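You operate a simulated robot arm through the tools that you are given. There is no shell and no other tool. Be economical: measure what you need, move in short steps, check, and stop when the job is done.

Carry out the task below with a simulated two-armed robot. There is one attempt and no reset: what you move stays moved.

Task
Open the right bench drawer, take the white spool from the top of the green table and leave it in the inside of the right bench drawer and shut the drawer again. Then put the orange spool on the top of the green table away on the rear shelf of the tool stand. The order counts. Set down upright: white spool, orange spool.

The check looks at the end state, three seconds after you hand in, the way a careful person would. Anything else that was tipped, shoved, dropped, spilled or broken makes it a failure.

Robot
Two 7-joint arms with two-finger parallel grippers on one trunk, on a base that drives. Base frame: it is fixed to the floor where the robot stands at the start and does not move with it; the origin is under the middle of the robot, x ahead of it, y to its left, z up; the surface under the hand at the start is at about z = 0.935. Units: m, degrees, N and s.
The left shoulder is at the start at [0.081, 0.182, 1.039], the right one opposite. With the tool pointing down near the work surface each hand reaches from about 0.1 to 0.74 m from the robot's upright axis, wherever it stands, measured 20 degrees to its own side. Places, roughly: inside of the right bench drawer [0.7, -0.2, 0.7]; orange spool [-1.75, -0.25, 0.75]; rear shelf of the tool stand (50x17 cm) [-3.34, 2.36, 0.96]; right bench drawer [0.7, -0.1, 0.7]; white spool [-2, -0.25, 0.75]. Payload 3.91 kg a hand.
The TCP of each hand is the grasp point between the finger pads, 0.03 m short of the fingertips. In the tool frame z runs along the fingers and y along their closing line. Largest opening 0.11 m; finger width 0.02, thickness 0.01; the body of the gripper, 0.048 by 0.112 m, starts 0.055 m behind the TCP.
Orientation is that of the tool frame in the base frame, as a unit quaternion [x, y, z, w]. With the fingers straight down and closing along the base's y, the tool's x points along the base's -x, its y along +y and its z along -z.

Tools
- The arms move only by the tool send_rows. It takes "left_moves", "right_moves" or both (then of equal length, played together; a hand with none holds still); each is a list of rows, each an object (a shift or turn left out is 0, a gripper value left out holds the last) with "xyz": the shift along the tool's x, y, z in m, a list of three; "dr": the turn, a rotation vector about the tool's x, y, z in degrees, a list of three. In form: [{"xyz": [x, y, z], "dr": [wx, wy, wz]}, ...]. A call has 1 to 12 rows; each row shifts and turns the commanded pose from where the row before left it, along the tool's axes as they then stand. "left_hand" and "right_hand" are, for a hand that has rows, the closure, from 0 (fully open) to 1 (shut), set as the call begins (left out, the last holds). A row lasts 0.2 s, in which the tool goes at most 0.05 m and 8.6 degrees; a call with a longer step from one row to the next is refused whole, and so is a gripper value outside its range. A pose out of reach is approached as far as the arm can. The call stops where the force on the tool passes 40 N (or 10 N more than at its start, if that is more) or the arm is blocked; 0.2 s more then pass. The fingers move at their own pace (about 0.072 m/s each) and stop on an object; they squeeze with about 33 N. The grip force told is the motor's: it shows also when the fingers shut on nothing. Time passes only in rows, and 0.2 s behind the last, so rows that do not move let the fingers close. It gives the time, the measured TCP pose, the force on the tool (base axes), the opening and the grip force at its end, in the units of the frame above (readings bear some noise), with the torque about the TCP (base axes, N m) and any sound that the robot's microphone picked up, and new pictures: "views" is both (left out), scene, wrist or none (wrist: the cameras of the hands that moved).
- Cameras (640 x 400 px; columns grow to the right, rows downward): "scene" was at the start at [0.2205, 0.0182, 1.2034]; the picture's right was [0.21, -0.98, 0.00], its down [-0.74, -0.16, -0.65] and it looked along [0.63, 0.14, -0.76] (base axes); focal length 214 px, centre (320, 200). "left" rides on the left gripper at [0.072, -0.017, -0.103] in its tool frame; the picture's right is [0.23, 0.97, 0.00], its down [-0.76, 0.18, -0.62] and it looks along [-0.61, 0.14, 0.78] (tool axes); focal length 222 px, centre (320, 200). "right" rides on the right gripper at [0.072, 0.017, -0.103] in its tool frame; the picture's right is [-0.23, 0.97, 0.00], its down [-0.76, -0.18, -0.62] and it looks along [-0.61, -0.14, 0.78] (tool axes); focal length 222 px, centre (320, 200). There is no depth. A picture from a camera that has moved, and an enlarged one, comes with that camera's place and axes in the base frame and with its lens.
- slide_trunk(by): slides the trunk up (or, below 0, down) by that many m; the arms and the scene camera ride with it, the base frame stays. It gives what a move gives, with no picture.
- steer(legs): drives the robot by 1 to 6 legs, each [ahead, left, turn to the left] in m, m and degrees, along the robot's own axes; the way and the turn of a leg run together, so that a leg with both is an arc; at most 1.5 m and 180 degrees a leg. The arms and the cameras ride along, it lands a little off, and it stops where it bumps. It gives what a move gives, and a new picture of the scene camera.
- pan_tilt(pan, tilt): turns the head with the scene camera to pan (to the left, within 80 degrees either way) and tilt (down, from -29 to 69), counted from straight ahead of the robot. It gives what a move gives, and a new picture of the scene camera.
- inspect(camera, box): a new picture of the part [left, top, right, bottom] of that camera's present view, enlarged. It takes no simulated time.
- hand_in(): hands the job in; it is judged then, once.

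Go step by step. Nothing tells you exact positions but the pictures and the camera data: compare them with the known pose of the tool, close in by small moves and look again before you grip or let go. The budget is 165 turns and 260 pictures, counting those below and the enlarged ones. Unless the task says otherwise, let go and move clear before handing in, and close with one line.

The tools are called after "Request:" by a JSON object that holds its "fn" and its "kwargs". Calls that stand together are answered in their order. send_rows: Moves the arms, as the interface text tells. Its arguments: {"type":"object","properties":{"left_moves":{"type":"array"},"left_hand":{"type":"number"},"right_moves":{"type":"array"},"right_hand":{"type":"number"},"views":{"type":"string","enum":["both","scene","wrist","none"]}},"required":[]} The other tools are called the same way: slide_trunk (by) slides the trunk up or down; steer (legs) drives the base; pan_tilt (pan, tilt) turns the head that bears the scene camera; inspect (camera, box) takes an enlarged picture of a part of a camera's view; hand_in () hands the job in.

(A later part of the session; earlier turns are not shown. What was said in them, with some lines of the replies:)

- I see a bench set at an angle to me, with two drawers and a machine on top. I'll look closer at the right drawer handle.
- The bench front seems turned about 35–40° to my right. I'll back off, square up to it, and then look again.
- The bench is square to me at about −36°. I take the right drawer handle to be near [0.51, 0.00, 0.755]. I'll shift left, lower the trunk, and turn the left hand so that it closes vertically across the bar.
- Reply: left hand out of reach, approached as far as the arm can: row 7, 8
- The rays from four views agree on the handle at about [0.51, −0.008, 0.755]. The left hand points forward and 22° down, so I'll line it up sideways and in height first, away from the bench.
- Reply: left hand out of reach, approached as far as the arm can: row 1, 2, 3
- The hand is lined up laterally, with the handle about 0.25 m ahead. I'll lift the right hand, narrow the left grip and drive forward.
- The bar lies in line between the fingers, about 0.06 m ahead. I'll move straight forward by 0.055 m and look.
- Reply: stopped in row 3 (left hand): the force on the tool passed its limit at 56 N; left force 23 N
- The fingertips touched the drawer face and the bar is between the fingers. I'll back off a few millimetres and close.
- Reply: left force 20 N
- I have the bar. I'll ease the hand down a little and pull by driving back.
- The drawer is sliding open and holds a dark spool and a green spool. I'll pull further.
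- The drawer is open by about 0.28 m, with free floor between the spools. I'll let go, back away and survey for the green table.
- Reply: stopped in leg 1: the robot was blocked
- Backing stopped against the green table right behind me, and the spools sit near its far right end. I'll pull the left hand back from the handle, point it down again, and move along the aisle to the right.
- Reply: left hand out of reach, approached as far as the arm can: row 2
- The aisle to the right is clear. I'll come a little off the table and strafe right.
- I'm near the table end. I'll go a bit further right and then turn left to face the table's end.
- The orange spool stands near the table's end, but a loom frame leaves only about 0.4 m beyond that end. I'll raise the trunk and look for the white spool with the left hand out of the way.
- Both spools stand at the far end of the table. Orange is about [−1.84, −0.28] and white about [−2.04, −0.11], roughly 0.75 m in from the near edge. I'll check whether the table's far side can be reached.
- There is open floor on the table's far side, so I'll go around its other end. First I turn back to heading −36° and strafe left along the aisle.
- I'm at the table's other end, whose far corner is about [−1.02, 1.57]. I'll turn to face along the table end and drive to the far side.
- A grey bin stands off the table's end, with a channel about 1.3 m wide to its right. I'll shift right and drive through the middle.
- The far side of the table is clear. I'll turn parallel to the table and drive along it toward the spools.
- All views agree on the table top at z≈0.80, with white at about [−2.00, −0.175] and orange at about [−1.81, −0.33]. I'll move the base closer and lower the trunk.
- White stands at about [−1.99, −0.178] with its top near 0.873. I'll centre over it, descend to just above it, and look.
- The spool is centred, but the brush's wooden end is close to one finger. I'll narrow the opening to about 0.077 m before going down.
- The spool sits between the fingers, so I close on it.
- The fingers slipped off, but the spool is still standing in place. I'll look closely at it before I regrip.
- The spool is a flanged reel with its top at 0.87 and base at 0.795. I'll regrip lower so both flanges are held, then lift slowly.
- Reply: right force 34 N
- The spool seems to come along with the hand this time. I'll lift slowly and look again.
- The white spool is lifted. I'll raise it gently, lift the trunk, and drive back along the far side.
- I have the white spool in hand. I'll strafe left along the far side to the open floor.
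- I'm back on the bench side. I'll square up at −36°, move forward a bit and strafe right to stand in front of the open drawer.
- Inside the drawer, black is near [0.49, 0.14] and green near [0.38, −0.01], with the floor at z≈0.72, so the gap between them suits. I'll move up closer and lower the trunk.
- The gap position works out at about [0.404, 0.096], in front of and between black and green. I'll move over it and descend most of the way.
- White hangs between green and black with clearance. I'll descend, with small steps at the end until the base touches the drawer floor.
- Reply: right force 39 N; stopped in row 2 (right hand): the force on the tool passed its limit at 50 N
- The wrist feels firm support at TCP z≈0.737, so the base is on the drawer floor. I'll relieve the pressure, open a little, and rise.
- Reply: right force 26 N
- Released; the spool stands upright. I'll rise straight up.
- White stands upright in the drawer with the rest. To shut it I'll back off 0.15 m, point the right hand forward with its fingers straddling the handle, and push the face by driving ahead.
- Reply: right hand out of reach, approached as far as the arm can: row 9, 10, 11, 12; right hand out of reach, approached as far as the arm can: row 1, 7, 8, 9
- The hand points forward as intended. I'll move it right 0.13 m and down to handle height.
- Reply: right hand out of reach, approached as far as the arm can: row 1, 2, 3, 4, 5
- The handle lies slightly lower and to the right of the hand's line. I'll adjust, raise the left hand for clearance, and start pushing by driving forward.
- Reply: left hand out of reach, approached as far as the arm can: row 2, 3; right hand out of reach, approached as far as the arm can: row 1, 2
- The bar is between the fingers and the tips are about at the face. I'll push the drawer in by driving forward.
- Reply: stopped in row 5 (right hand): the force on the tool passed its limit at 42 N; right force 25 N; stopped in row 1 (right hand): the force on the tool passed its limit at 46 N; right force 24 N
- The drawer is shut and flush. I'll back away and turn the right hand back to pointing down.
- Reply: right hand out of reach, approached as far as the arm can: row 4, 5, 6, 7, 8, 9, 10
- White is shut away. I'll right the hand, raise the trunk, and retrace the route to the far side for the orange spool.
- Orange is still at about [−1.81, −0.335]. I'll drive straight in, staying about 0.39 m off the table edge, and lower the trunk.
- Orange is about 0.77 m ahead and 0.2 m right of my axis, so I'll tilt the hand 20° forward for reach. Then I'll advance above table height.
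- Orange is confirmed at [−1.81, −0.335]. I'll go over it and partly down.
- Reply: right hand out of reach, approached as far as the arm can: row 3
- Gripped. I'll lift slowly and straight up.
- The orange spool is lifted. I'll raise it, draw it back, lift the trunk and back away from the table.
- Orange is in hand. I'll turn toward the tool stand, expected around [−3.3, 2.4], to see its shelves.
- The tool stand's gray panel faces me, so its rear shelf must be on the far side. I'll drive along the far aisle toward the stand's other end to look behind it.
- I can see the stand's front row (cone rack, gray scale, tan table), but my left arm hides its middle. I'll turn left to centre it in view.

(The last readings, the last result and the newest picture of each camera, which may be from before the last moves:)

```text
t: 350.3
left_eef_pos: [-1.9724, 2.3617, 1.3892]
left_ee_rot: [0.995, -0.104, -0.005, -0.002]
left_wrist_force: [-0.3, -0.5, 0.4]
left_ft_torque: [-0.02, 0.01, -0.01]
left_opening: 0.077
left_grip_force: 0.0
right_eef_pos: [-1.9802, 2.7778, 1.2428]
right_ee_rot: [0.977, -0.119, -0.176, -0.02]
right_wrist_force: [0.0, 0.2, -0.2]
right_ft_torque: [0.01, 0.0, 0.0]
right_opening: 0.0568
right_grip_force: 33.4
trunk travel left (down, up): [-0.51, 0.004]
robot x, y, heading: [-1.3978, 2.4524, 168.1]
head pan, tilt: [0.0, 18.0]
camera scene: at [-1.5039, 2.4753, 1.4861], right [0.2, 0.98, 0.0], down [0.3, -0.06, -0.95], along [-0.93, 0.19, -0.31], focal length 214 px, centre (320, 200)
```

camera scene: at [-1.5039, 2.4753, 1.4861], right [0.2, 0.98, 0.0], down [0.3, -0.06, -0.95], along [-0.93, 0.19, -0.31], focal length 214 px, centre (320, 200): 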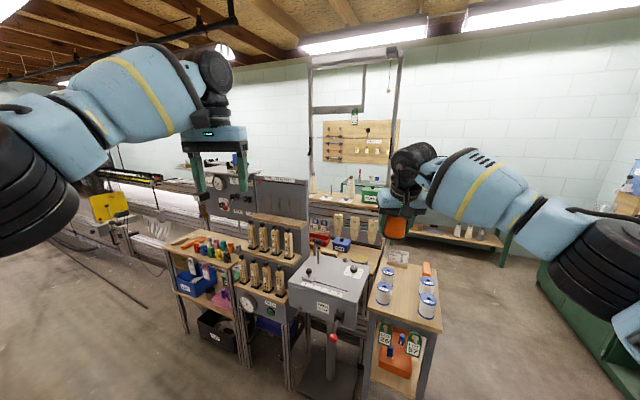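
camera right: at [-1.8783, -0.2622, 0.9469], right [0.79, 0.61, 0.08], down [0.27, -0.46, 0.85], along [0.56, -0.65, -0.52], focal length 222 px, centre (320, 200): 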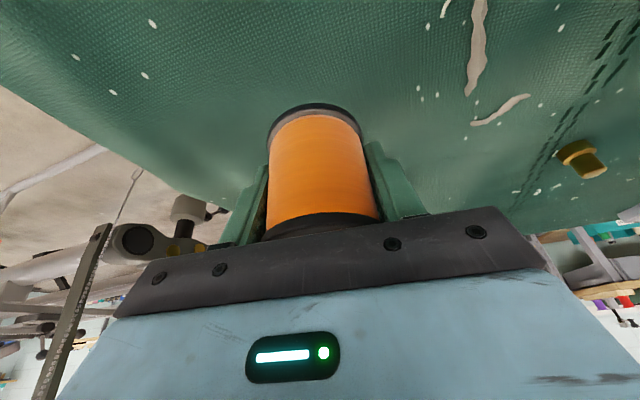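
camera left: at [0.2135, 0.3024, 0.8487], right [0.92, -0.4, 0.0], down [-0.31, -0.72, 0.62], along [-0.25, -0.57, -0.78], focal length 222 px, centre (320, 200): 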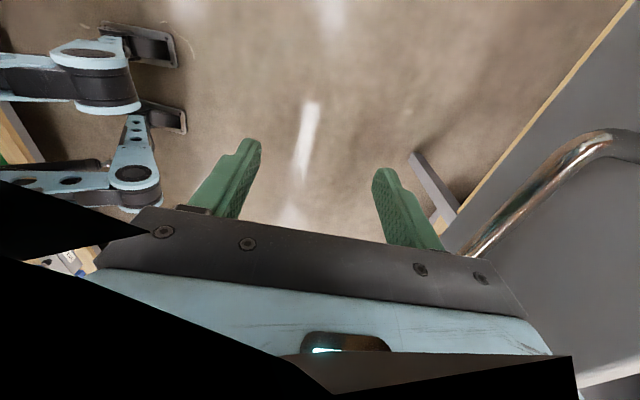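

Request:
{"fn": "inspect", "kwargs": {"camera": "scene", "box": [170, 140, 410, 290]}}

Request:
{"fn": "pan_tilt", "kwargs": {"pan": 20, "tilt": 24}}

Request:
{"fn": "inspect", "kwargs": {"camera": "scene", "box": [270, 130, 550, 305]}}

```text
2.67 times, centred on (290, 215) of scene
camera zoom: at [-1.5039, 2.4753, 1.4861], right [0.2, 0.98, 0.0], down [0.3, -0.06, -0.95], along [-0.93, 0.19, -0.31], focal length 572 px, centre (400, 160)
```

zoom: 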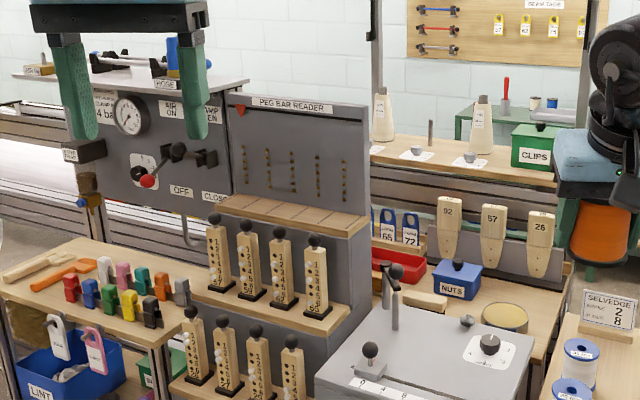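

```text
t: 351.2
left_eef_pos: [-1.9724, 2.3627, 1.3894]
left_ee_rot: [0.995, -0.104, -0.004, -0.003]
left_wrist_force: [0.5, 0.6, -0.1]
left_ft_torque: [0.02, -0.01, -0.02]
left_opening: 0.0769
left_grip_force: 0.2
right_eef_pos: [-1.9805, 2.7778, 1.2444]
right_ee_rot: [0.977, -0.118, -0.176, -0.019]
right_wrist_force: [-0.6, 0.0, -0.9]
right_ft_torque: [0.0, -0.03, 0.01]
right_opening: 0.0568
right_grip_force: 32.9
trunk travel left (down, up): [-0.51, 0.004]
robot x, y, heading: [-1.3944, 2.4513, 168.4]
head pan, tilt: [20.0, 24.0]
camera scene: at [-1.5039, 2.4432, 1.4764], right [-0.14, 0.99, 0.0], down [0.4, 0.06, -0.91], along [-0.9, -0.13, -0.41], focal length 214 px, centre (320, 200)
```

scene: 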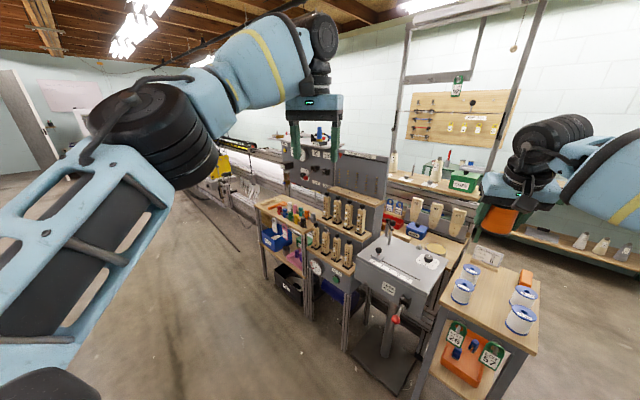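

```text
2.29 times, centred on (410, 218) of scene
camera zoom: at [-1.5039, 2.4432, 1.4764], right [-0.14, 0.99, 0.0], down [0.4, 0.06, -0.91], along [-0.9, -0.13, -0.41], focal length 490 px, centre (114, 160)
```

zoom: 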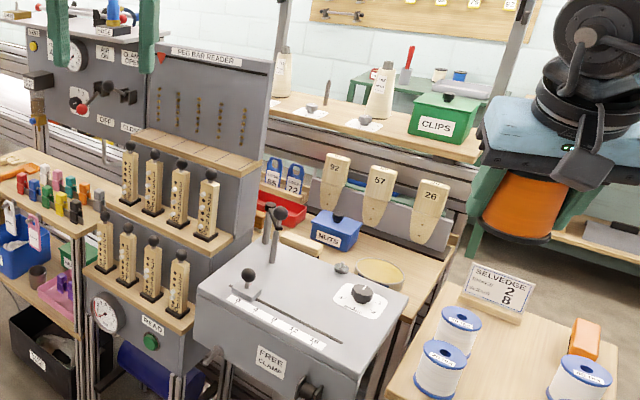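

The stand with the gauge panel is at about [−3.03, 2.23], so its rear shelf lies about 0.33 m behind it, on the wall side. I'll go through the gap past the tan table to get behind it.

Request:
{"fn": "steer", "kwargs": {"legs": [[0, 0, -33], [0.33, -0.48, 0]]}}

Request:
{"fn": "pan_tilt", "kwargs": {"pan": 0, "tilt": 30}}

```text
t: 357.4
left_eef_pos: [-1.8451, 3.2523, 1.3894]
left_ee_rot: [0.925, -0.379, -0.003, -0.005]
left_wrist_force: [0.2, -0.6, 0.6]
left_ft_torque: [-0.01, 0.01, -0.02]
left_opening: 0.0767
left_grip_force: 0.1
right_eef_pos: [-1.6287, 3.6084, 1.2435]
right_ee_rot: [0.905, -0.387, -0.163, -0.068]
right_wrist_force: [-0.3, -0.7, -1.2]
right_ft_torque: [0.02, -0.01, -0.02]
right_opening: 0.0567
right_grip_force: 33.1
trunk travel left (down, up): [-0.51, 0.004]
robot x, y, heading: [-1.3132, 3.018, 136.0]
head pan, tilt: [20.0, 24.0]
camera scene: at [-1.4077, 3.0701, 1.4765], right [0.41, 0.91, 0.0], down [0.37, -0.17, -0.91], along [-0.83, 0.37, -0.41], focal length 214 px, centre (320, 200)
```

scene: 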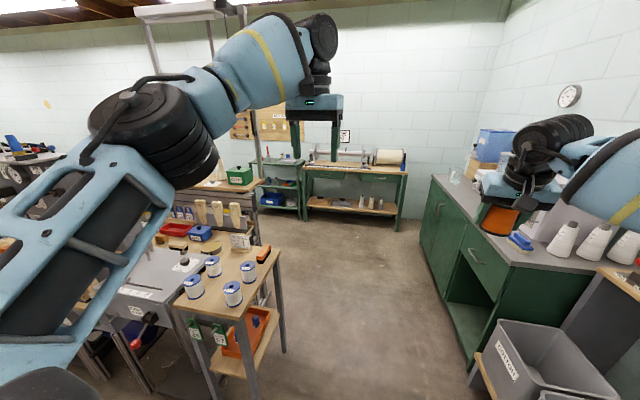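

```text
t: 358.2
left_eef_pos: [-1.8457, 3.2526, 1.3891]
left_ee_rot: [0.926, -0.379, -0.002, -0.004]
left_wrist_force: [-0.6, 0.2, 0.1]
left_ft_torque: [0.0, 0.03, -0.02]
left_opening: 0.0771
left_grip_force: 0.0
right_eef_pos: [-1.6281, 3.6085, 1.243]
right_ee_rot: [0.905, -0.387, -0.164, -0.068]
right_wrist_force: [0.4, 0.5, -0.5]
right_ft_torque: [0.0, 0.02, -0.02]
right_opening: 0.0565
right_grip_force: 33.3
trunk travel left (down, up): [-0.51, 0.004]
robot x, y, heading: [-1.3127, 3.0216, 135.7]
head pan, tilt: [0.0, 30.0]
camera scene: at [-1.3884, 3.0954, 1.4669], right [0.7, 0.72, 0.0], down [0.36, -0.35, -0.87], along [-0.62, 0.6, -0.5], focal length 214 px, centre (320, 200)
```

scene: 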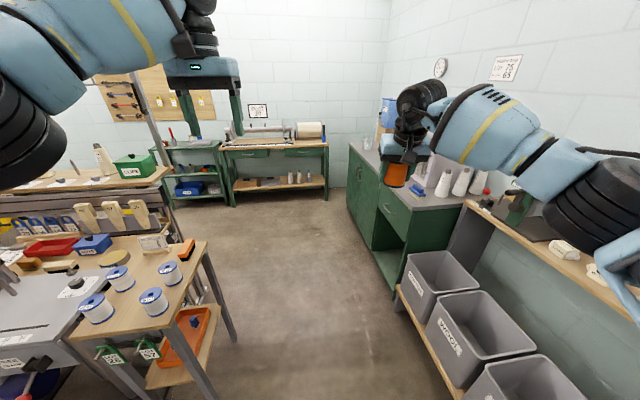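

The gap is clear on both sides. I'll drive through.

Request:
{"fn": "steer", "kwargs": {"legs": [[1.5, 0, 0]]}}

Request:
{"fn": "steer", "kwargs": {"legs": [[0, 0, 60]]}}

Request:
{"fn": "pan_tilt", "kwargs": {"pan": 15, "tilt": 28}}

```text
t: 365.6
left_eef_pos: [-2.9425, 4.2389, 1.389]
left_ee_rot: [0.934, -0.357, -0.003, -0.005]
left_wrist_force: [-0.3, -0.1, 0.5]
left_ft_torque: [0.04, -0.01, 0.0]
left_opening: 0.077
left_grip_force: 0.1
right_eef_pos: [-2.7417, 4.6048, 1.2448]
right_ee_rot: [0.913, -0.367, -0.165, -0.065]
right_wrist_force: [0.0, 0.6, -0.7]
right_ft_torque: [0.0, 0.0, 0.01]
right_opening: 0.0567
right_grip_force: 33.3
trunk travel left (down, up): [-0.51, 0.004]
robot x, y, heading: [-2.3971, 4.0286, 138.6]
head pan, tilt: [0.0, 30.0]
camera scene: at [-2.4785, 4.1028, 1.4669], right [0.66, 0.75, 0.0], down [0.37, -0.33, -0.87], along [-0.65, 0.58, -0.5], focal length 214 px, centre (320, 200)
```

scene: 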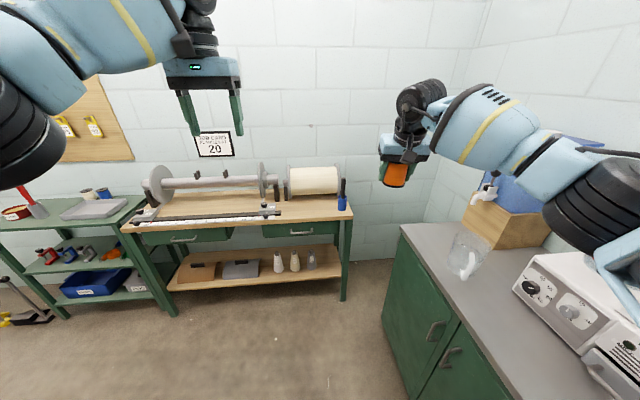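

```text
t: 368.6
left_eef_pos: [-2.8503, 3.6628, 1.3902]
left_ee_rot: [0.987, 0.16, -0.005, -0.001]
left_wrist_force: [0.5, 1.0, 0.2]
left_ft_torque: [0.0, -0.01, -0.04]
left_opening: 0.077
left_grip_force: 0.1
right_eef_pos: [-3.068, 4.0179, 1.2432]
right_ee_rot: [0.974, 0.142, -0.176, 0.027]
right_wrist_force: [-0.6, -0.1, -0.6]
right_ft_torque: [0.0, 0.02, 0.01]
right_opening: 0.0568
right_grip_force: 33.3
trunk travel left (down, up): [-0.51, 0.004]
robot x, y, heading: [-2.3971, 4.0317, -161.3]
head pan, tilt: [0.0, 30.0]
camera scene: at [-2.4999, 3.9991, 1.4668], right [-0.32, 0.95, 0.0], down [0.47, 0.16, -0.87], along [-0.82, -0.28, -0.5], focal length 214 px, centre (320, 200)
```

scene: 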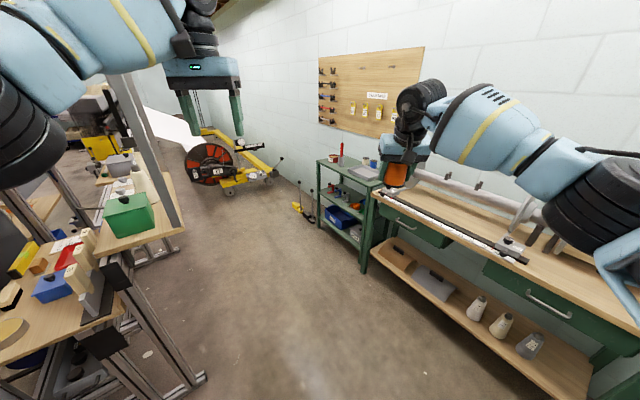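

```text
t: 369.4
left_eef_pos: [-2.8504, 3.6625, 1.3903]
left_ee_rot: [0.987, 0.16, -0.005, -0.002]
left_wrist_force: [-0.3, -0.2, -0.2]
left_ft_torque: [-0.01, -0.01, 0.03]
left_opening: 0.0771
left_grip_force: 0.0
right_eef_pos: [-3.0672, 4.018, 1.2445]
right_ee_rot: [0.974, 0.142, -0.174, 0.027]
right_wrist_force: [0.1, 0.3, -1.4]
right_ft_torque: [0.01, 0.02, -0.01]
right_opening: 0.0568
right_grip_force: 32.9
trunk travel left (down, up): [-0.51, 0.004]
robot x, y, heading: [-2.4011, 4.031, -161.4]
head pan, tilt: [15.0, 28.0]
camera scene: at [-2.4901, 3.9775, 1.47], right [-0.55, 0.83, 0.0], down [0.39, 0.26, -0.88], along [-0.74, -0.49, -0.47], focal length 214 px, centre (320, 200)
```

scene: 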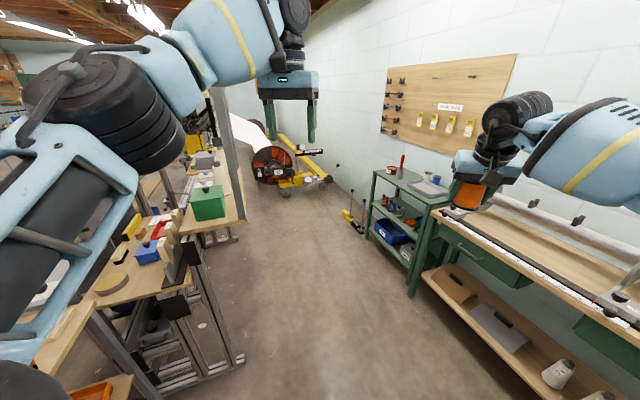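

I'm now behind the stands, in a corridor that leads past the wooden shelf line toward the tool stand. I'll drive in along it.

Request:
{"fn": "steer", "kwargs": {"legs": [[0.97, 0, 0], [0, 0, 38]]}}

Request:
{"fn": "pan_tilt", "kwargs": {"pan": 20, "tilt": 30}}

```text
t: 376.2
left_eef_pos: [-3.4312, 3.1501, 1.3891]
left_ee_rot: [0.879, 0.477, -0.006, -0.001]
left_wrist_force: [-0.5, 0.0, -0.4]
left_ft_torque: [0.0, 0.02, 0.03]
left_opening: 0.0773
left_grip_force: 0.1
right_eef_pos: [-3.8239, 3.2922, 1.2427]
right_ee_rot: [0.872, 0.455, -0.157, 0.084]
right_wrist_force: [0.4, -0.4, -0.9]
right_ft_torque: [0.02, 0.0, 0.01]
right_opening: 0.0567
right_grip_force: 33.1
trunk travel left (down, up): [-0.51, 0.004]
robot x, y, heading: [-3.3078, 3.719, -122.7]
head pan, tilt: [15.0, 28.0]
camera scene: at [-3.345, 3.622, 1.47], right [-0.95, 0.3, 0.0], down [0.14, 0.45, -0.88], along [-0.27, -0.84, -0.47], focal length 214 px, centre (320, 200)
```

scene: 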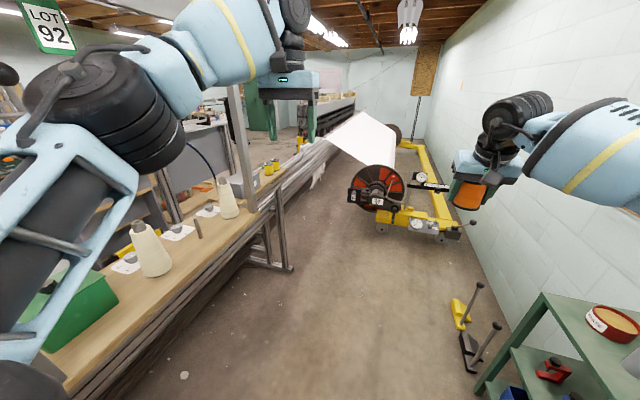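

```text
t: 376.8
left_eef_pos: [-3.4317, 3.1514, 1.3891]
left_ee_rot: [0.879, 0.477, -0.005, -0.001]
left_wrist_force: [-0.9, 0.3, 0.1]
left_ft_torque: [0.02, -0.02, -0.01]
left_opening: 0.0769
left_grip_force: 0.0
right_eef_pos: [-3.8223, 3.2922, 1.2444]
right_ee_rot: [0.872, 0.456, -0.156, 0.084]
right_wrist_force: [0.3, 0.3, -0.8]
right_ft_torque: [0.01, -0.02, -0.01]
right_opening: 0.0564
right_grip_force: 32.7
trunk travel left (down, up): [-0.51, 0.004]
robot x, y, heading: [-3.3116, 3.7189, -123.0]
head pan, tilt: [20.0, 30.0]
camera scene: at [-3.3371, 3.6206, 1.4669], right [-0.98, 0.22, 0.0], down [0.11, 0.49, -0.87], along [-0.19, -0.84, -0.5], focal length 214 px, centre (320, 200)
```

scene: 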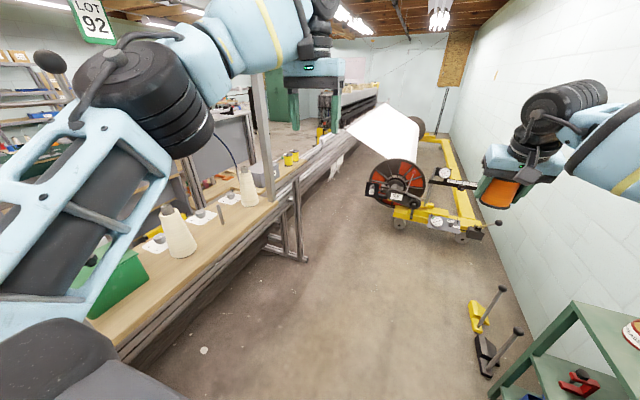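

Request:
{"fn": "inspect", "kwargs": {"camera": "scene", "box": [130, 110, 350, 250]}}

```text
2.86 times, centred on (240, 180) of scene
camera zoom: at [-3.3371, 3.6206, 1.4669], right [-0.98, 0.22, 0.0], down [0.11, 0.49, -0.87], along [-0.19, -0.84, -0.5], focal length 613 px, centre (549, 257)
```

zoom: 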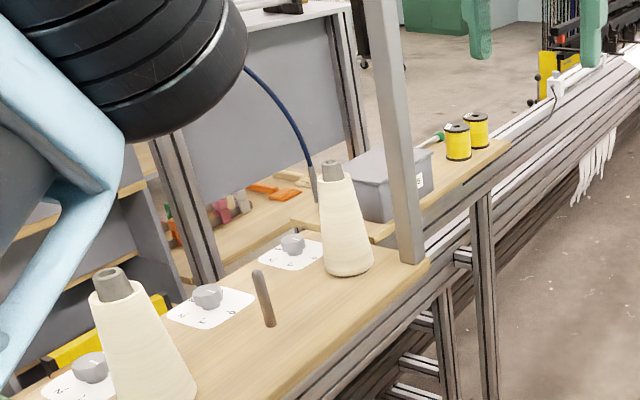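

The shelf with the gray box and two yellow spools, centred near [−3.34, 2.37], is the stand's rear shelf, and a tall post stands at [−3.31, 2.76] beside it. I'll draw both hands in before turning so that nothing hits the posts.

Request:
{"fn": "send_rows", "kwargs": {"right_moves": [{"xyz": [0.028, 0, -0.01]}, {"xyz": [0.028, 0, -0.01]}, {"xyz": [0.028, 0, -0.01]}, {"xyz": [0.028, 0, -0.01]}, {"xyz": [0.028, 0, -0.01]}, {"xyz": [0.028, 0, -0.01]}, {"xyz": [0.028, 0, -0.01]}, {}], "left_moves": [{"xyz": [0.028, 0, 0.02]}, {"xyz": [0.028, 0, 0.02]}, {"xyz": [0.028, 0, 0.02]}, {"xyz": [0.028, 0, 0.02]}, {"xyz": [0.028, 0, 0]}, {"xyz": [0.028, 0, 0]}, {"xyz": [0.028, 0, 0]}, {}], "views": "scene"}}

```text
t: 378.6
left_eef_pos: [-3.3278, 3.3149, 1.3056]
left_ee_rot: [0.879, 0.477, -0.005, 0.0]
left_wrist_force: [-0.8, -0.4, 0.1]
left_ft_torque: [0.0, -0.01, 0.0]
left_opening: 0.0771
left_grip_force: 0.0
right_eef_pos: [-3.7077, 3.4634, 1.2408]
right_ee_rot: [0.873, 0.455, -0.155, 0.083]
right_wrist_force: [0.7, -0.6, -0.3]
right_ft_torque: [0.02, -0.03, -0.01]
right_opening: 0.0564
right_grip_force: 33.1
trunk travel left (down, up): [-0.51, 0.004]
robot x, y, heading: [-3.3065, 3.72, -122.6]
head pan, tilt: [20.0, 30.0]
camera scene: at [-3.3376, 3.62, 1.4667], right [-0.98, 0.22, 0.0], down [0.11, 0.49, -0.87], along [-0.19, -0.84, -0.5], focal length 214 px, centre (320, 200)
```

scene: 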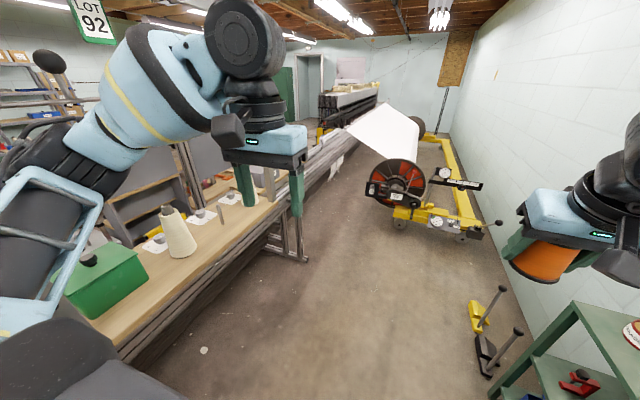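

Request:
{"fn": "steer", "kwargs": {"legs": [[0.36, -0.12, 0], [0, 0, 87]]}}

Request:
{"fn": "pan_tilt", "kwargs": {"pan": -20, "tilt": 35}}

```text
t: 384.8
left_eef_pos: [-3.2011, 3.4388, 1.3062]
left_ee_rot: [0.308, 0.951, -0.003, 0.003]
left_wrist_force: [-0.5, 0.2, 0.0]
left_ft_torque: [-0.02, -0.01, -0.02]
left_opening: 0.0767
left_grip_force: 0.1
right_eef_pos: [-3.3687, 3.066, 1.2409]
right_ee_rot: [0.319, 0.931, -0.055, 0.168]
right_wrist_force: [-0.5, -1.1, -1.2]
right_ft_torque: [-0.01, 0.01, -0.04]
right_opening: 0.0564
right_grip_force: 32.7
trunk travel left (down, up): [-0.51, 0.004]
robot x, y, heading: [-3.6084, 3.4744, -35.6]
head pan, tilt: [20.0, 30.0]
camera scene: at [-3.5054, 3.4459, 1.4668], right [-0.27, -0.96, 0.0], down [-0.48, 0.13, -0.87], along [0.83, -0.23, -0.5], focal length 214 px, centre (320, 200)
```

scene: 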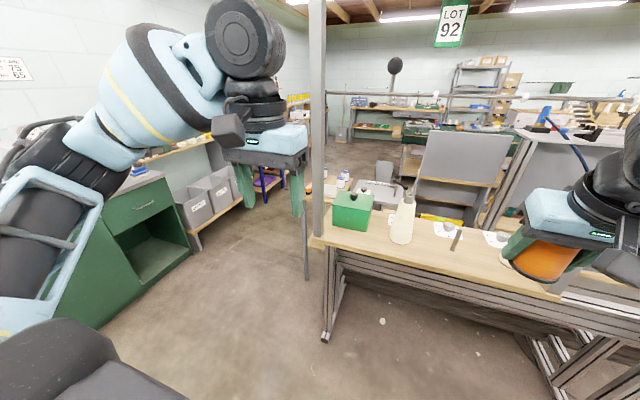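

```text
t: 385.8
left_eef_pos: [-3.2016, 3.4379, 1.3055]
left_ee_rot: [0.308, 0.951, -0.003, 0.003]
left_wrist_force: [0.2, -0.7, -0.5]
left_ft_torque: [0.0, -0.03, 0.02]
left_opening: 0.0768
left_grip_force: 0.0
right_eef_pos: [-3.3674, 3.0672, 1.2415]
right_ee_rot: [0.318, 0.931, -0.056, 0.168]
right_wrist_force: [0.8, -0.6, -1.1]
right_ft_torque: [0.03, 0.0, 0.0]
right_opening: 0.0564
right_grip_force: 33.2
trunk travel left (down, up): [-0.51, 0.004]
robot x, y, heading: [-3.6024, 3.4789, -35.9]
head pan, tilt: [-20.0, 35.0]
camera scene: at [-3.5427, 3.3977, 1.4591], right [-0.83, -0.56, 0.0], down [-0.32, 0.47, -0.82], along [0.46, -0.68, -0.57], focal length 214 px, centre (320, 200)
```

scene: 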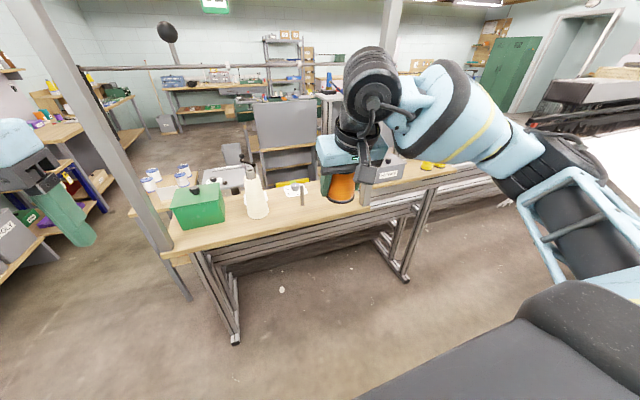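

I'm square to the shelf line at −36°, with the posts about 0.65 m ahead and the hands at 0.43 m. I'll strafe right past the post.

Request:
{"fn": "steer", "kwargs": {"legs": [[0.05, -0.3, 0]]}}

Request:
{"fn": "pan_tilt", "kwargs": {"pan": -5, "tilt": 40}}

```text
t: 389.1
left_eef_pos: [-3.3358, 3.1648, 1.3058]
left_ee_rot: [0.305, 0.952, -0.004, 0.003]
left_wrist_force: [0.3, -0.2, 0.5]
left_ft_torque: [0.03, -0.04, 0.04]
left_opening: 0.077
left_grip_force: 0.1
right_eef_pos: [-3.5017, 2.7936, 1.2416]
right_ee_rot: [0.316, 0.932, -0.055, 0.168]
right_wrist_force: [-0.1, -0.2, -1.4]
right_ft_torque: [-0.03, 0.0, 0.01]
right_opening: 0.0565
right_grip_force: 32.8
trunk travel left (down, up): [-0.51, 0.004]
robot x, y, heading: [-3.7401, 3.2019, -35.3]
head pan, tilt: [-20.0, 35.0]
camera scene: at [-3.6765, 3.1233, 1.4591], right [-0.82, -0.57, 0.0], down [-0.33, 0.47, -0.82], along [0.47, -0.67, -0.57], focal length 214 px, centre (320, 200)
```

scene: 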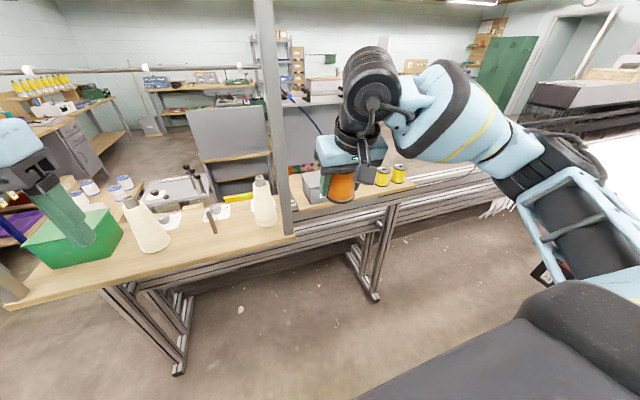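

```text
t: 389.8
left_eef_pos: [-3.3362, 3.1655, 1.3049]
left_ee_rot: [0.306, 0.952, -0.004, 0.003]
left_wrist_force: [-0.5, -0.2, -0.8]
left_ft_torque: [0.01, -0.04, -0.02]
left_opening: 0.077
left_grip_force: 0.1
right_eef_pos: [-3.5009, 2.7929, 1.24]
right_ee_rot: [0.316, 0.932, -0.056, 0.169]
right_wrist_force: [0.2, -0.3, -1.0]
right_ft_torque: [-0.02, 0.0, 0.03]
right_opening: 0.0566
right_grip_force: 33.1
trunk travel left (down, up): [-0.51, 0.004]
robot x, y, heading: [-3.7373, 3.2025, -35.1]
head pan, tilt: [-5.0, 40.0]
camera scene: at [-3.662, 3.1405, 1.4515], right [-0.65, -0.76, 0.0], down [-0.49, 0.42, -0.77], along [0.58, -0.5, -0.64], focal length 214 px, centre (320, 200)
```

scene: 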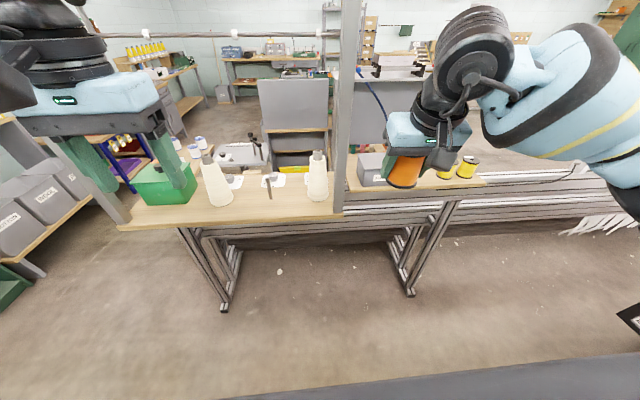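

Request:
{"fn": "steer", "kwargs": {"legs": [[0, -0.33, 0]]}}

Request:
{"fn": "inspect", "kwargs": {"camera": "scene", "box": [180, 100, 460, 275]}}

```text
t: 393.3
left_eef_pos: [-3.5259, 2.8969, 1.305]
left_ee_rot: [0.302, 0.953, -0.003, 0.004]
left_wrist_force: [0.3, 0.2, 0.2]
left_ft_torque: [-0.04, 0.02, -0.01]
left_opening: 0.0772
left_grip_force: 0.0
right_eef_pos: [-3.6884, 2.5238, 1.2412]
right_ee_rot: [0.313, 0.933, -0.054, 0.168]
right_wrist_force: [0.5, 0.7, -0.9]
right_ft_torque: [-0.02, 0.02, 0.02]
right_opening: 0.0564
right_grip_force: 33.3
trunk travel left (down, up): [-0.51, 0.004]
robot x, y, heading: [-3.9273, 2.9324, -35.0]
head pan, tilt: [-5.0, 40.0]
camera scene: at [-3.8519, 2.8708, 1.4515], right [-0.64, -0.77, 0.0], down [-0.49, 0.41, -0.77], along [0.59, -0.49, -0.64], focal length 214 px, centre (320, 200)
```

scene: 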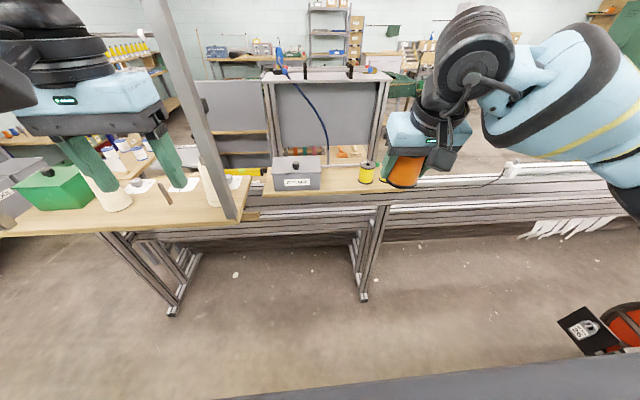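

```text
2.29 times, centred on (320, 188) of scene
camera zoom: at [-3.8519, 2.8708, 1.4515], right [-0.64, -0.77, 0.0], down [-0.49, 0.41, -0.77], along [0.59, -0.49, -0.64], focal length 490 px, centre (320, 229)
```

zoom: 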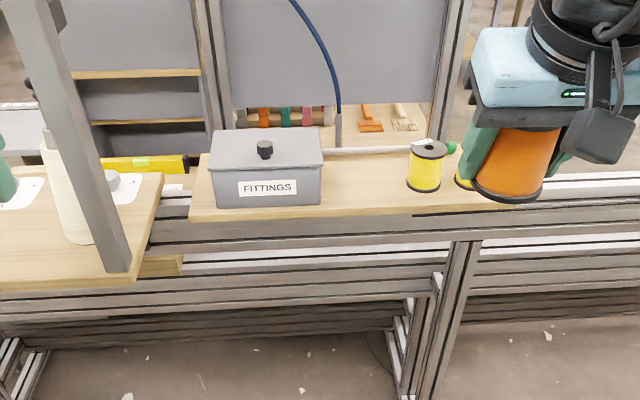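

The rear shelf is in clear view, with free board between the FITTINGS box and the first yellow spool. The target is about [−3.358, 2.363]. I'll move a bit closer and lower the trunk.

Request:
{"fn": "steer", "kwargs": {"legs": [[0.08, -0.02, 0]]}}

Request:
{"fn": "slide_trunk", "kwargs": {"by": -0.1}}

Request:
{"fn": "send_rows", "kwargs": {"right_moves": [{}]}}

```text
t: 394.4
left_eef_pos: [-3.4733, 2.8371, 1.3046]
left_ee_rot: [0.304, 0.953, -0.004, 0.003]
left_wrist_force: [0.4, -0.3, 0.5]
left_ft_torque: [0.02, 0.05, 0.0]
left_opening: 0.0771
left_grip_force: 0.0
right_eef_pos: [-3.6363, 2.4615, 1.2417]
right_ee_rot: [0.314, 0.933, -0.055, 0.169]
right_wrist_force: [0.3, 0.0, -0.4]
right_ft_torque: [0.03, 0.03, 0.01]
right_opening: 0.0564
right_grip_force: 32.8
trunk travel left (down, up): [-0.51, 0.004]
robot x, y, heading: [-3.8782, 2.8739, -34.9]
head pan, tilt: [-5.0, 40.0]
camera scene: at [-3.7993, 2.8096, 1.4517], right [-0.64, -0.76, 0.0], down [-0.49, 0.41, -0.77], along [0.59, -0.49, -0.64], focal length 214 px, centre (320, 200)
```

scene: 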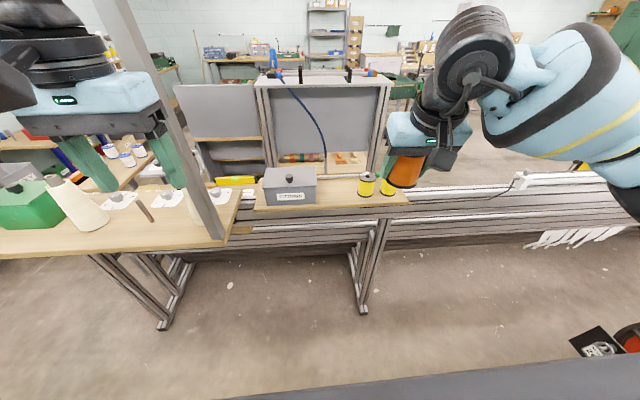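

```text
t: 395.7
left_eef_pos: [-3.4733, 2.8355, 1.2057]
left_ee_rot: [0.304, 0.953, -0.004, 0.004]
left_wrist_force: [0.5, 0.3, 0.0]
left_ft_torque: [0.01, 0.02, 0.0]
left_opening: 0.0769
left_grip_force: 0.0
right_eef_pos: [-3.6364, 2.4623, 1.1415]
right_ee_rot: [0.315, 0.932, -0.056, 0.169]
right_wrist_force: [0.4, 0.5, -0.6]
right_ft_torque: [0.01, 0.02, 0.01]
right_opening: 0.0564
right_grip_force: 32.7
trunk travel left (down, up): [-0.41, 0.104]
robot x, y, heading: [-3.8788, 2.8727, -35.3]
head pan, tilt: [-5.0, 40.0]
```

```text
t: 396.1
left_eef_pos: [-3.4737, 2.835, 1.2054]
left_ee_rot: [0.303, 0.953, -0.004, 0.004]
left_wrist_force: [-0.8, -0.2, -0.1]
left_ft_torque: [0.01, 0.0, -0.02]
left_opening: 0.0771
left_grip_force: 0.0
right_eef_pos: [-3.6361, 2.463, 1.1407]
right_ee_rot: [0.314, 0.933, -0.055, 0.168]
right_wrist_force: [0.4, 0.2, -0.7]
right_ft_torque: [-0.02, 0.03, 0.02]
right_opening: 0.0565
right_grip_force: 33.2
trunk travel left (down, up): [-0.41, 0.104]
robot x, y, heading: [-3.8799, 2.8697, -35.3]
head pan, tilt: [-5.0, 40.0]
camera scene: at [-3.7217, 2.755, 1.3334], right [-0.64, -0.76, 0.0], down [-0.49, 0.41, -0.77], along [0.59, -0.49, -0.64], focal length 214 px, centre (320, 200)
camera right: at [-3.7079, 2.5366, 1.2129], right [0.76, 0.65, 0.08], down [0.29, -0.44, 0.85], along [0.59, -0.62, -0.52], focal length 222 px, centre (320, 200)
```

scene: 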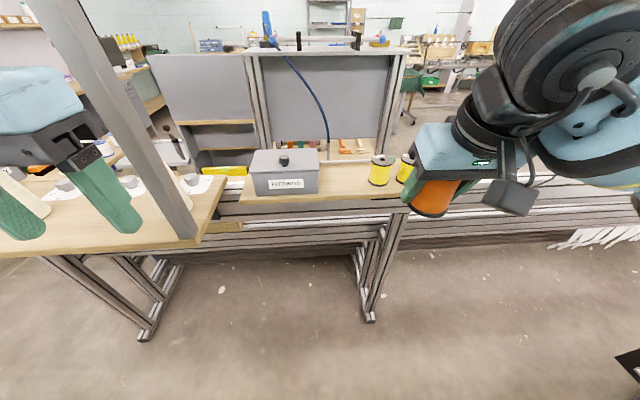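
right: 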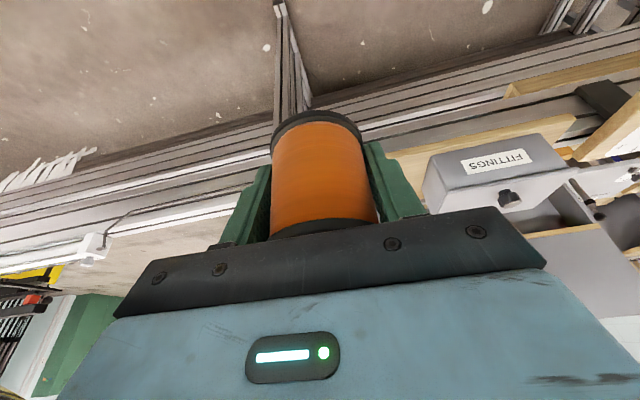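

I'll move the spool over the gap: 0.28 m forward and 0.09 m left, staying above the other items.

Request:
{"fn": "send_rows", "kwargs": {"right_moves": [{"xyz": [-0.0441, 0.0147, 0.0161]}, {"xyz": [-0.0441, 0.0147, 0.0161]}, {"xyz": [-0.0441, 0.0147, 0.0161]}, {"xyz": [-0.0441, 0.0147, 0.0161]}, {"xyz": [-0.0441, 0.0147, 0.0161]}, {"xyz": [-0.0441, 0.0147, 0.0161]}, {}]}}

```text
t: 397.7
left_eef_pos: [-3.4744, 2.8343, 1.2068]
left_ee_rot: [0.304, 0.953, -0.003, 0.004]
left_wrist_force: [-0.5, 0.8, -0.6]
left_ft_torque: [0.01, -0.04, -0.01]
left_opening: 0.0769
left_grip_force: 0.0
right_eef_pos: [-3.3643, 2.3658, 1.148]
right_ee_rot: [0.314, 0.933, -0.056, 0.169]
right_wrist_force: [-0.4, -0.1, 0.2]
right_ft_torque: [0.04, 0.0, -0.03]
right_opening: 0.0564
right_grip_force: 33.0
trunk travel left (down, up): [-0.41, 0.104]
robot x, y, heading: [-3.8756, 2.8725, -35.1]
head pan, tilt: [-5.0, 40.0]
camera scene: at [-3.7229, 2.7539, 1.3334], right [-0.64, -0.76, 0.0], down [-0.49, 0.41, -0.77], along [0.59, -0.49, -0.64], focal length 214 px, centre (320, 200)
camera right: at [-3.4353, 2.4392, 1.2182], right [0.76, 0.65, 0.08], down [0.29, -0.44, 0.85], along [0.59, -0.62, -0.52], focal length 222 px, centre (320, 200)
```

scene: 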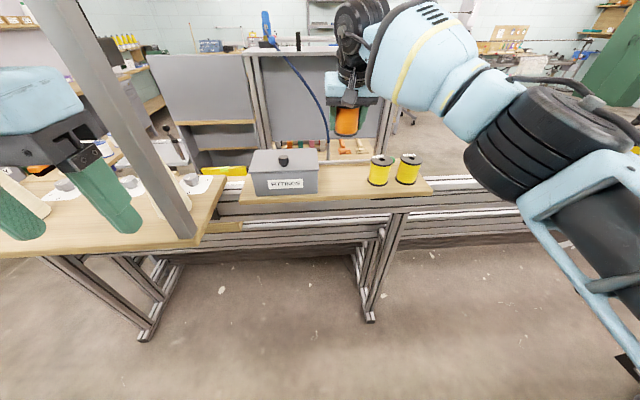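
right: 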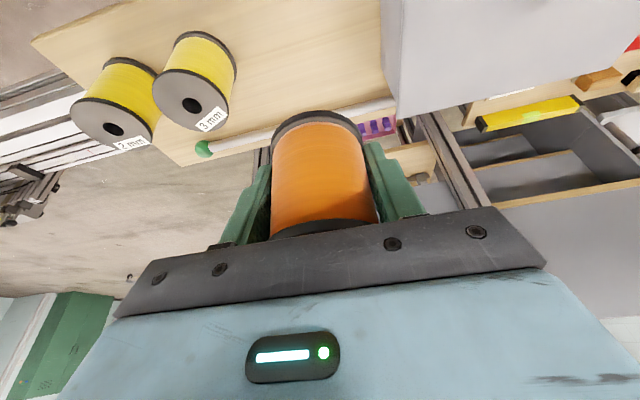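

The wrist view confirms the gap: the rod is behind, yellow to the right, the box to the left, and I'm centred. I'll descend.

Request:
{"fn": "send_rows", "kwargs": {"right_moves": [{"xyz": [0.0104, 0, 0.0281]}, {"xyz": [0.0104, 0, 0.0281]}, {"xyz": [0.0104, 0, 0.0281]}, {"xyz": [0.0087, 0, 0.0235]}, {}]}}

```text
t: 398.9
left_eef_pos: [-3.4724, 2.8356, 1.2043]
left_ee_rot: [0.304, 0.953, -0.004, 0.005]
left_wrist_force: [-0.2, -0.4, -0.9]
left_ft_torque: [-0.02, 0.0, -0.01]
left_opening: 0.0769
left_grip_force: 0.0
right_eef_pos: [-3.3579, 2.3617, 1.0321]
right_ee_rot: [0.315, 0.933, -0.055, 0.168]
right_wrist_force: [-0.3, 0.5, -0.5]
right_ft_torque: [0.03, -0.01, 0.0]
right_opening: 0.0565
right_grip_force: 32.8
trunk travel left (down, up): [-0.41, 0.104]
robot x, y, heading: [-3.8766, 2.8708, -35.2]
head pan, tilt: [-5.0, 40.0]
camera scene: at [-3.7219, 2.7552, 1.3334], right [-0.64, -0.76, 0.0], down [-0.49, 0.41, -0.77], along [0.59, -0.49, -0.64], focal length 214 px, centre (320, 200)
camera right: at [-3.4301, 2.4372, 1.1028], right [0.76, 0.65, 0.08], down [0.29, -0.44, 0.85], along [0.59, -0.62, -0.52], focal length 222 px, centre (320, 200)
```

scene: 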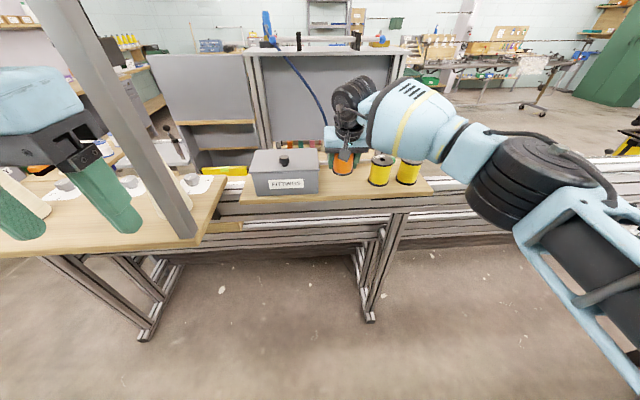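
right: 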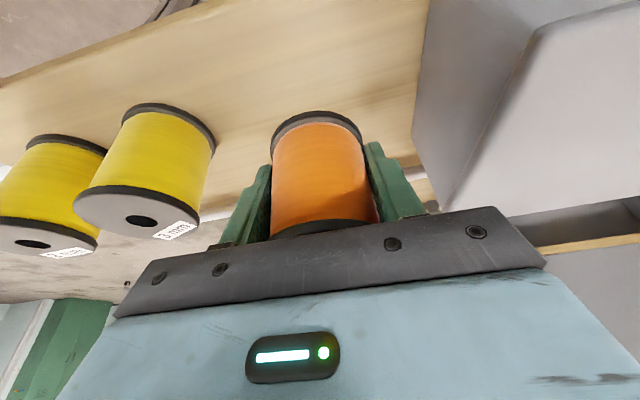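

Request:
{"fn": "send_rows", "kwargs": {"right_moves": [{"xyz": [0.0035, 0, 0.0094]}, {"xyz": [0.0035, 0, 0.0094]}, {"xyz": [0.0017, 0, 0.0047]}, {}], "views": "none"}}

Request:
{"fn": "send_rows", "kwargs": {"right_moves": [{"xyz": [0.0014, 0, 0.0037]}, {"xyz": [0.0014, 0, 0.0037]}, {}], "views": "both"}}

```text
t: 399.9
left_eef_pos: [-3.4739, 2.836, 1.206]
left_ee_rot: [0.303, 0.953, -0.004, 0.003]
left_wrist_force: [1.1, 0.0, 0.5]
left_ft_torque: [-0.01, -0.02, -0.01]
left_opening: 0.0769
left_grip_force: 0.0
right_eef_pos: [-3.358, 2.3626, 1.006]
right_ee_rot: [0.314, 0.933, -0.055, 0.168]
right_wrist_force: [-0.3, 0.6, -1.0]
right_ft_torque: [0.0, -0.03, -0.02]
right_opening: 0.0563
right_grip_force: 32.9
trunk travel left (down, up): [-0.41, 0.104]
robot x, y, heading: [-3.874, 2.8724, -35.3]
head pan, tilt: [-5.0, 40.0]
```

```text
t: 400.7
left_eef_pos: [-3.4726, 2.8368, 1.2056]
left_ee_rot: [0.304, 0.953, -0.004, 0.005]
left_wrist_force: [0.0, 0.9, -0.3]
left_ft_torque: [-0.01, -0.01, 0.01]
left_opening: 0.0772
left_grip_force: 0.0
right_eef_pos: [-3.359, 2.3628, 0.9975]
right_ee_rot: [0.315, 0.932, -0.056, 0.17]
right_wrist_force: [1.8, -1.0, 4.1]
right_ft_torque: [-0.13, -0.1, 0.04]
right_opening: 0.0564
right_grip_force: 33.0
trunk travel left (down, up): [-0.41, 0.104]
robot x, y, heading: [-3.8758, 2.8745, -35.0]
head pan, tilt: [-5.0, 40.0]
camera scene: at [-3.722, 2.7553, 1.3335], right [-0.64, -0.76, 0.0], down [-0.49, 0.41, -0.77], along [0.59, -0.49, -0.64], focal length 214 px, centre (320, 200)
camera right: at [-3.4294, 2.4372, 1.0692], right [0.76, 0.65, 0.08], down [0.28, -0.44, 0.85], along [0.59, -0.62, -0.52], focal length 222 px, centre (320, 200)
```

scene: 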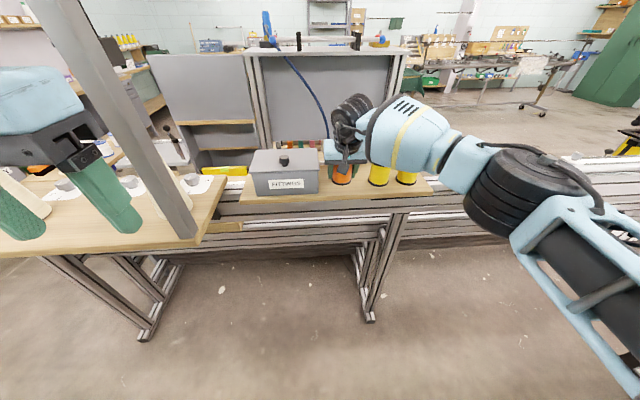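
right: 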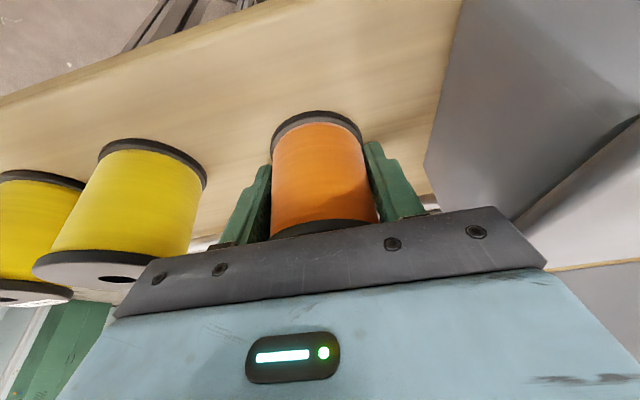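

First contact is at z≈0.9975, exactly as expected for a 0.96 shelf. I'll settle one more millimetre and open a little.

Request:
{"fn": "send_rows", "kwargs": {"right_moves": [{"xyz": [0.0004, 0, 0.0012]}, {}], "views": "none"}}

Request:
{"fn": "send_rows", "kwargs": {"right_moves": [{}, {}, {}], "right_hand": 0.3, "views": "wrist"}}

```text
t: 401.3
left_eef_pos: [-3.473, 2.8378, 1.2062]
left_ee_rot: [0.304, 0.953, -0.004, 0.005]
left_wrist_force: [-0.2, -1.1, -0.2]
left_ft_torque: [-0.04, 0.01, 0.0]
left_opening: 0.0769
left_grip_force: 0.1
right_eef_pos: [-3.3579, 2.3621, 0.9966]
right_ee_rot: [0.314, 0.932, -0.055, 0.17]
right_wrist_force: [3.0, -1.4, 10.4]
right_ft_torque: [-0.32, -0.06, 0.1]
right_opening: 0.0565
right_grip_force: 32.8
trunk travel left (down, up): [-0.41, 0.104]
robot x, y, heading: [-3.8769, 2.8731, -35.3]
head pan, tilt: [-5.0, 40.0]
```

```text
t: 402.1
left_eef_pos: [-3.4742, 2.8359, 1.2045]
left_ee_rot: [0.304, 0.953, -0.005, 0.005]
left_wrist_force: [-0.1, 0.2, -0.2]
left_ft_torque: [0.0, -0.01, -0.04]
left_opening: 0.0769
left_grip_force: 0.0
right_eef_pos: [-3.3584, 2.3629, 0.9952]
right_ee_rot: [0.314, 0.933, -0.056, 0.168]
right_wrist_force: [-0.2, 4.6, 3.3]
right_ft_torque: [-0.03, 0.12, -0.1]
right_opening: 0.0757
right_grip_force: 0.1
trunk travel left (down, up): [-0.41, 0.104]
robot x, y, heading: [-3.8742, 2.8691, -35.2]
head pan, tilt: [-5.0, 40.0]
camera right: at [-3.4299, 2.4373, 1.0673], right [0.76, 0.65, 0.08], down [0.29, -0.44, 0.85], along [0.58, -0.62, -0.52], focal length 222 px, centre (320, 200)
```

right: 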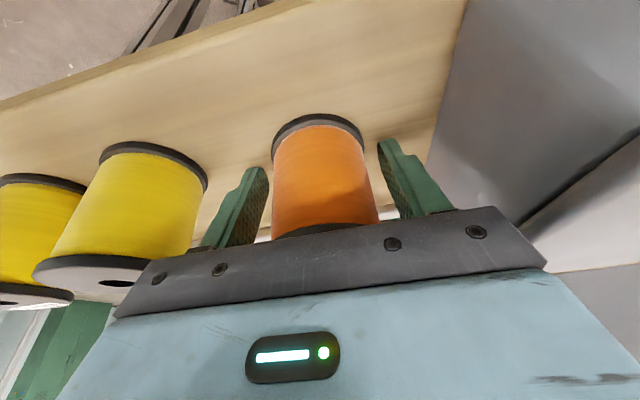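

One finger seems to brush the box, so I'll narrow slightly and rise straight up.

Request:
{"fn": "send_rows", "kwargs": {"right_moves": [{}, {}, {"xyz": [-0.0035, 0, -0.0094]}, {"xyz": [-0.007, 0, -0.0188]}, {"xyz": [-0.0104, 0, -0.0281]}, {"xyz": [-0.0104, 0, -0.0281]}, {"xyz": [-0.0104, 0, -0.0281]}, {}], "right_hand": 0.38, "views": "both"}}

```text
t: 403.9
left_eef_pos: [-3.4741, 2.8356, 1.2054]
left_ee_rot: [0.304, 0.953, -0.004, 0.003]
left_wrist_force: [0.0, 0.1, 0.3]
left_ft_torque: [0.03, 0.05, 0.0]
left_opening: 0.0771
left_grip_force: 0.0
right_eef_pos: [-3.3578, 2.3592, 1.1145]
right_ee_rot: [0.314, 0.933, -0.055, 0.168]
right_wrist_force: [0.3, -0.3, 0.0]
right_ft_torque: [0.0, -0.02, 0.0]
right_opening: 0.0684
right_grip_force: 0.0
trunk travel left (down, up): [-0.41, 0.104]
robot x, y, heading: [-3.8784, 2.8696, -35.1]
head pan, tilt: [-5.0, 40.0]
camera scene: at [-3.7217, 2.7547, 1.3333], right [-0.64, -0.76, 0.0], down [-0.49, 0.41, -0.77], along [0.59, -0.49, -0.64], focal length 214 px, centre (320, 200)
camera right: at [-3.429, 2.4331, 1.1853], right [0.76, 0.65, 0.08], down [0.29, -0.44, 0.85], along [0.59, -0.62, -0.52], focal length 222 px, centre (320, 200)
```

scene: 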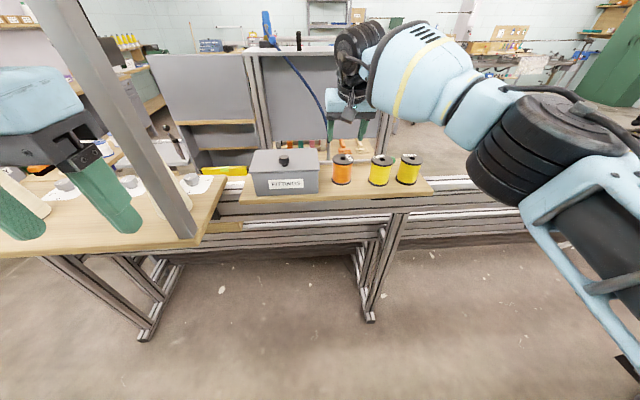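
right: 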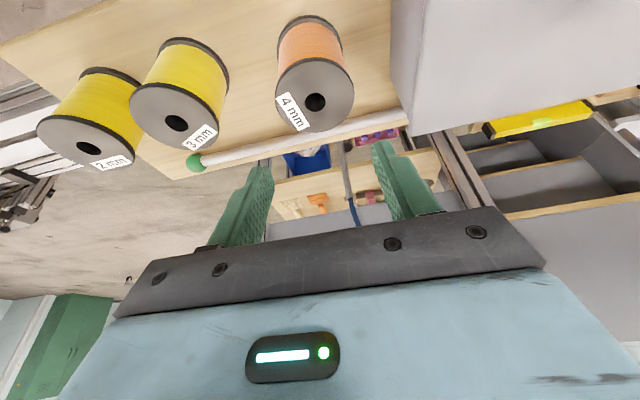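

The orange spool stands upright between the box and the yellow spools, and nothing else has moved. I'll draw the hand back clear.

Request:
{"fn": "send_rows", "kwargs": {"right_moves": [{"xyz": [-0.01, 0, -0.028]}, {"xyz": [0.028, -0.008, -0.01]}, {"xyz": [0.042, -0.012, -0.0155]}, {"xyz": [0.042, -0.012, -0.0155]}, {"xyz": [0.042, -0.012, -0.0155]}, {"xyz": [0.042, -0.012, -0.0155]}, {}], "views": "none"}}

Request:
{"fn": "inspect", "kwargs": {"camera": "scene", "box": [220, 110, 460, 260]}}

```text
t: 405.5
left_eef_pos: [-3.4736, 2.8353, 1.2055]
left_ee_rot: [0.304, 0.953, -0.004, 0.003]
left_wrist_force: [-0.6, -0.8, -0.1]
left_ft_torque: [0.01, 0.02, 0.02]
left_opening: 0.077
left_grip_force: 0.0
right_eef_pos: [-3.5601, 2.4441, 1.1428]
right_ee_rot: [0.314, 0.933, -0.054, 0.168]
right_wrist_force: [-0.1, 0.4, 0.0]
right_ft_torque: [0.01, 0.04, 0.03]
right_opening: 0.0682
right_grip_force: 0.0
trunk travel left (down, up): [-0.41, 0.104]
robot x, y, heading: [-3.879, 2.8733, -35.2]
head pan, tilt: [-5.0, 40.0]
```

```text
2.67 times, centred on (340, 185) of scene
camera zoom: at [-3.721, 2.755, 1.3333], right [-0.64, -0.76, 0.0], down [-0.49, 0.41, -0.77], along [0.59, -0.49, -0.64], focal length 572 px, centre (267, 240)
```

zoom: 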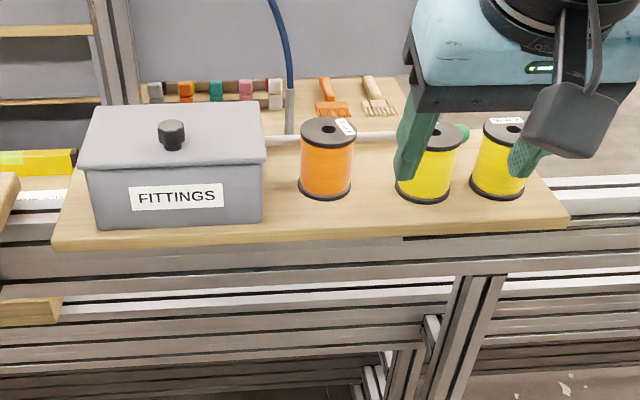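

Everything on the shelf stands upright and the hand is clear, so I'll hand in.

Request:
{"fn": "hand_in", "kwargs": {}}

```text
The job is handed in.
```

The white spool is upright in the right bench drawer, which is shut again, and the orange spool is upright on the rear shelf of the tool stand; the job is handed in.
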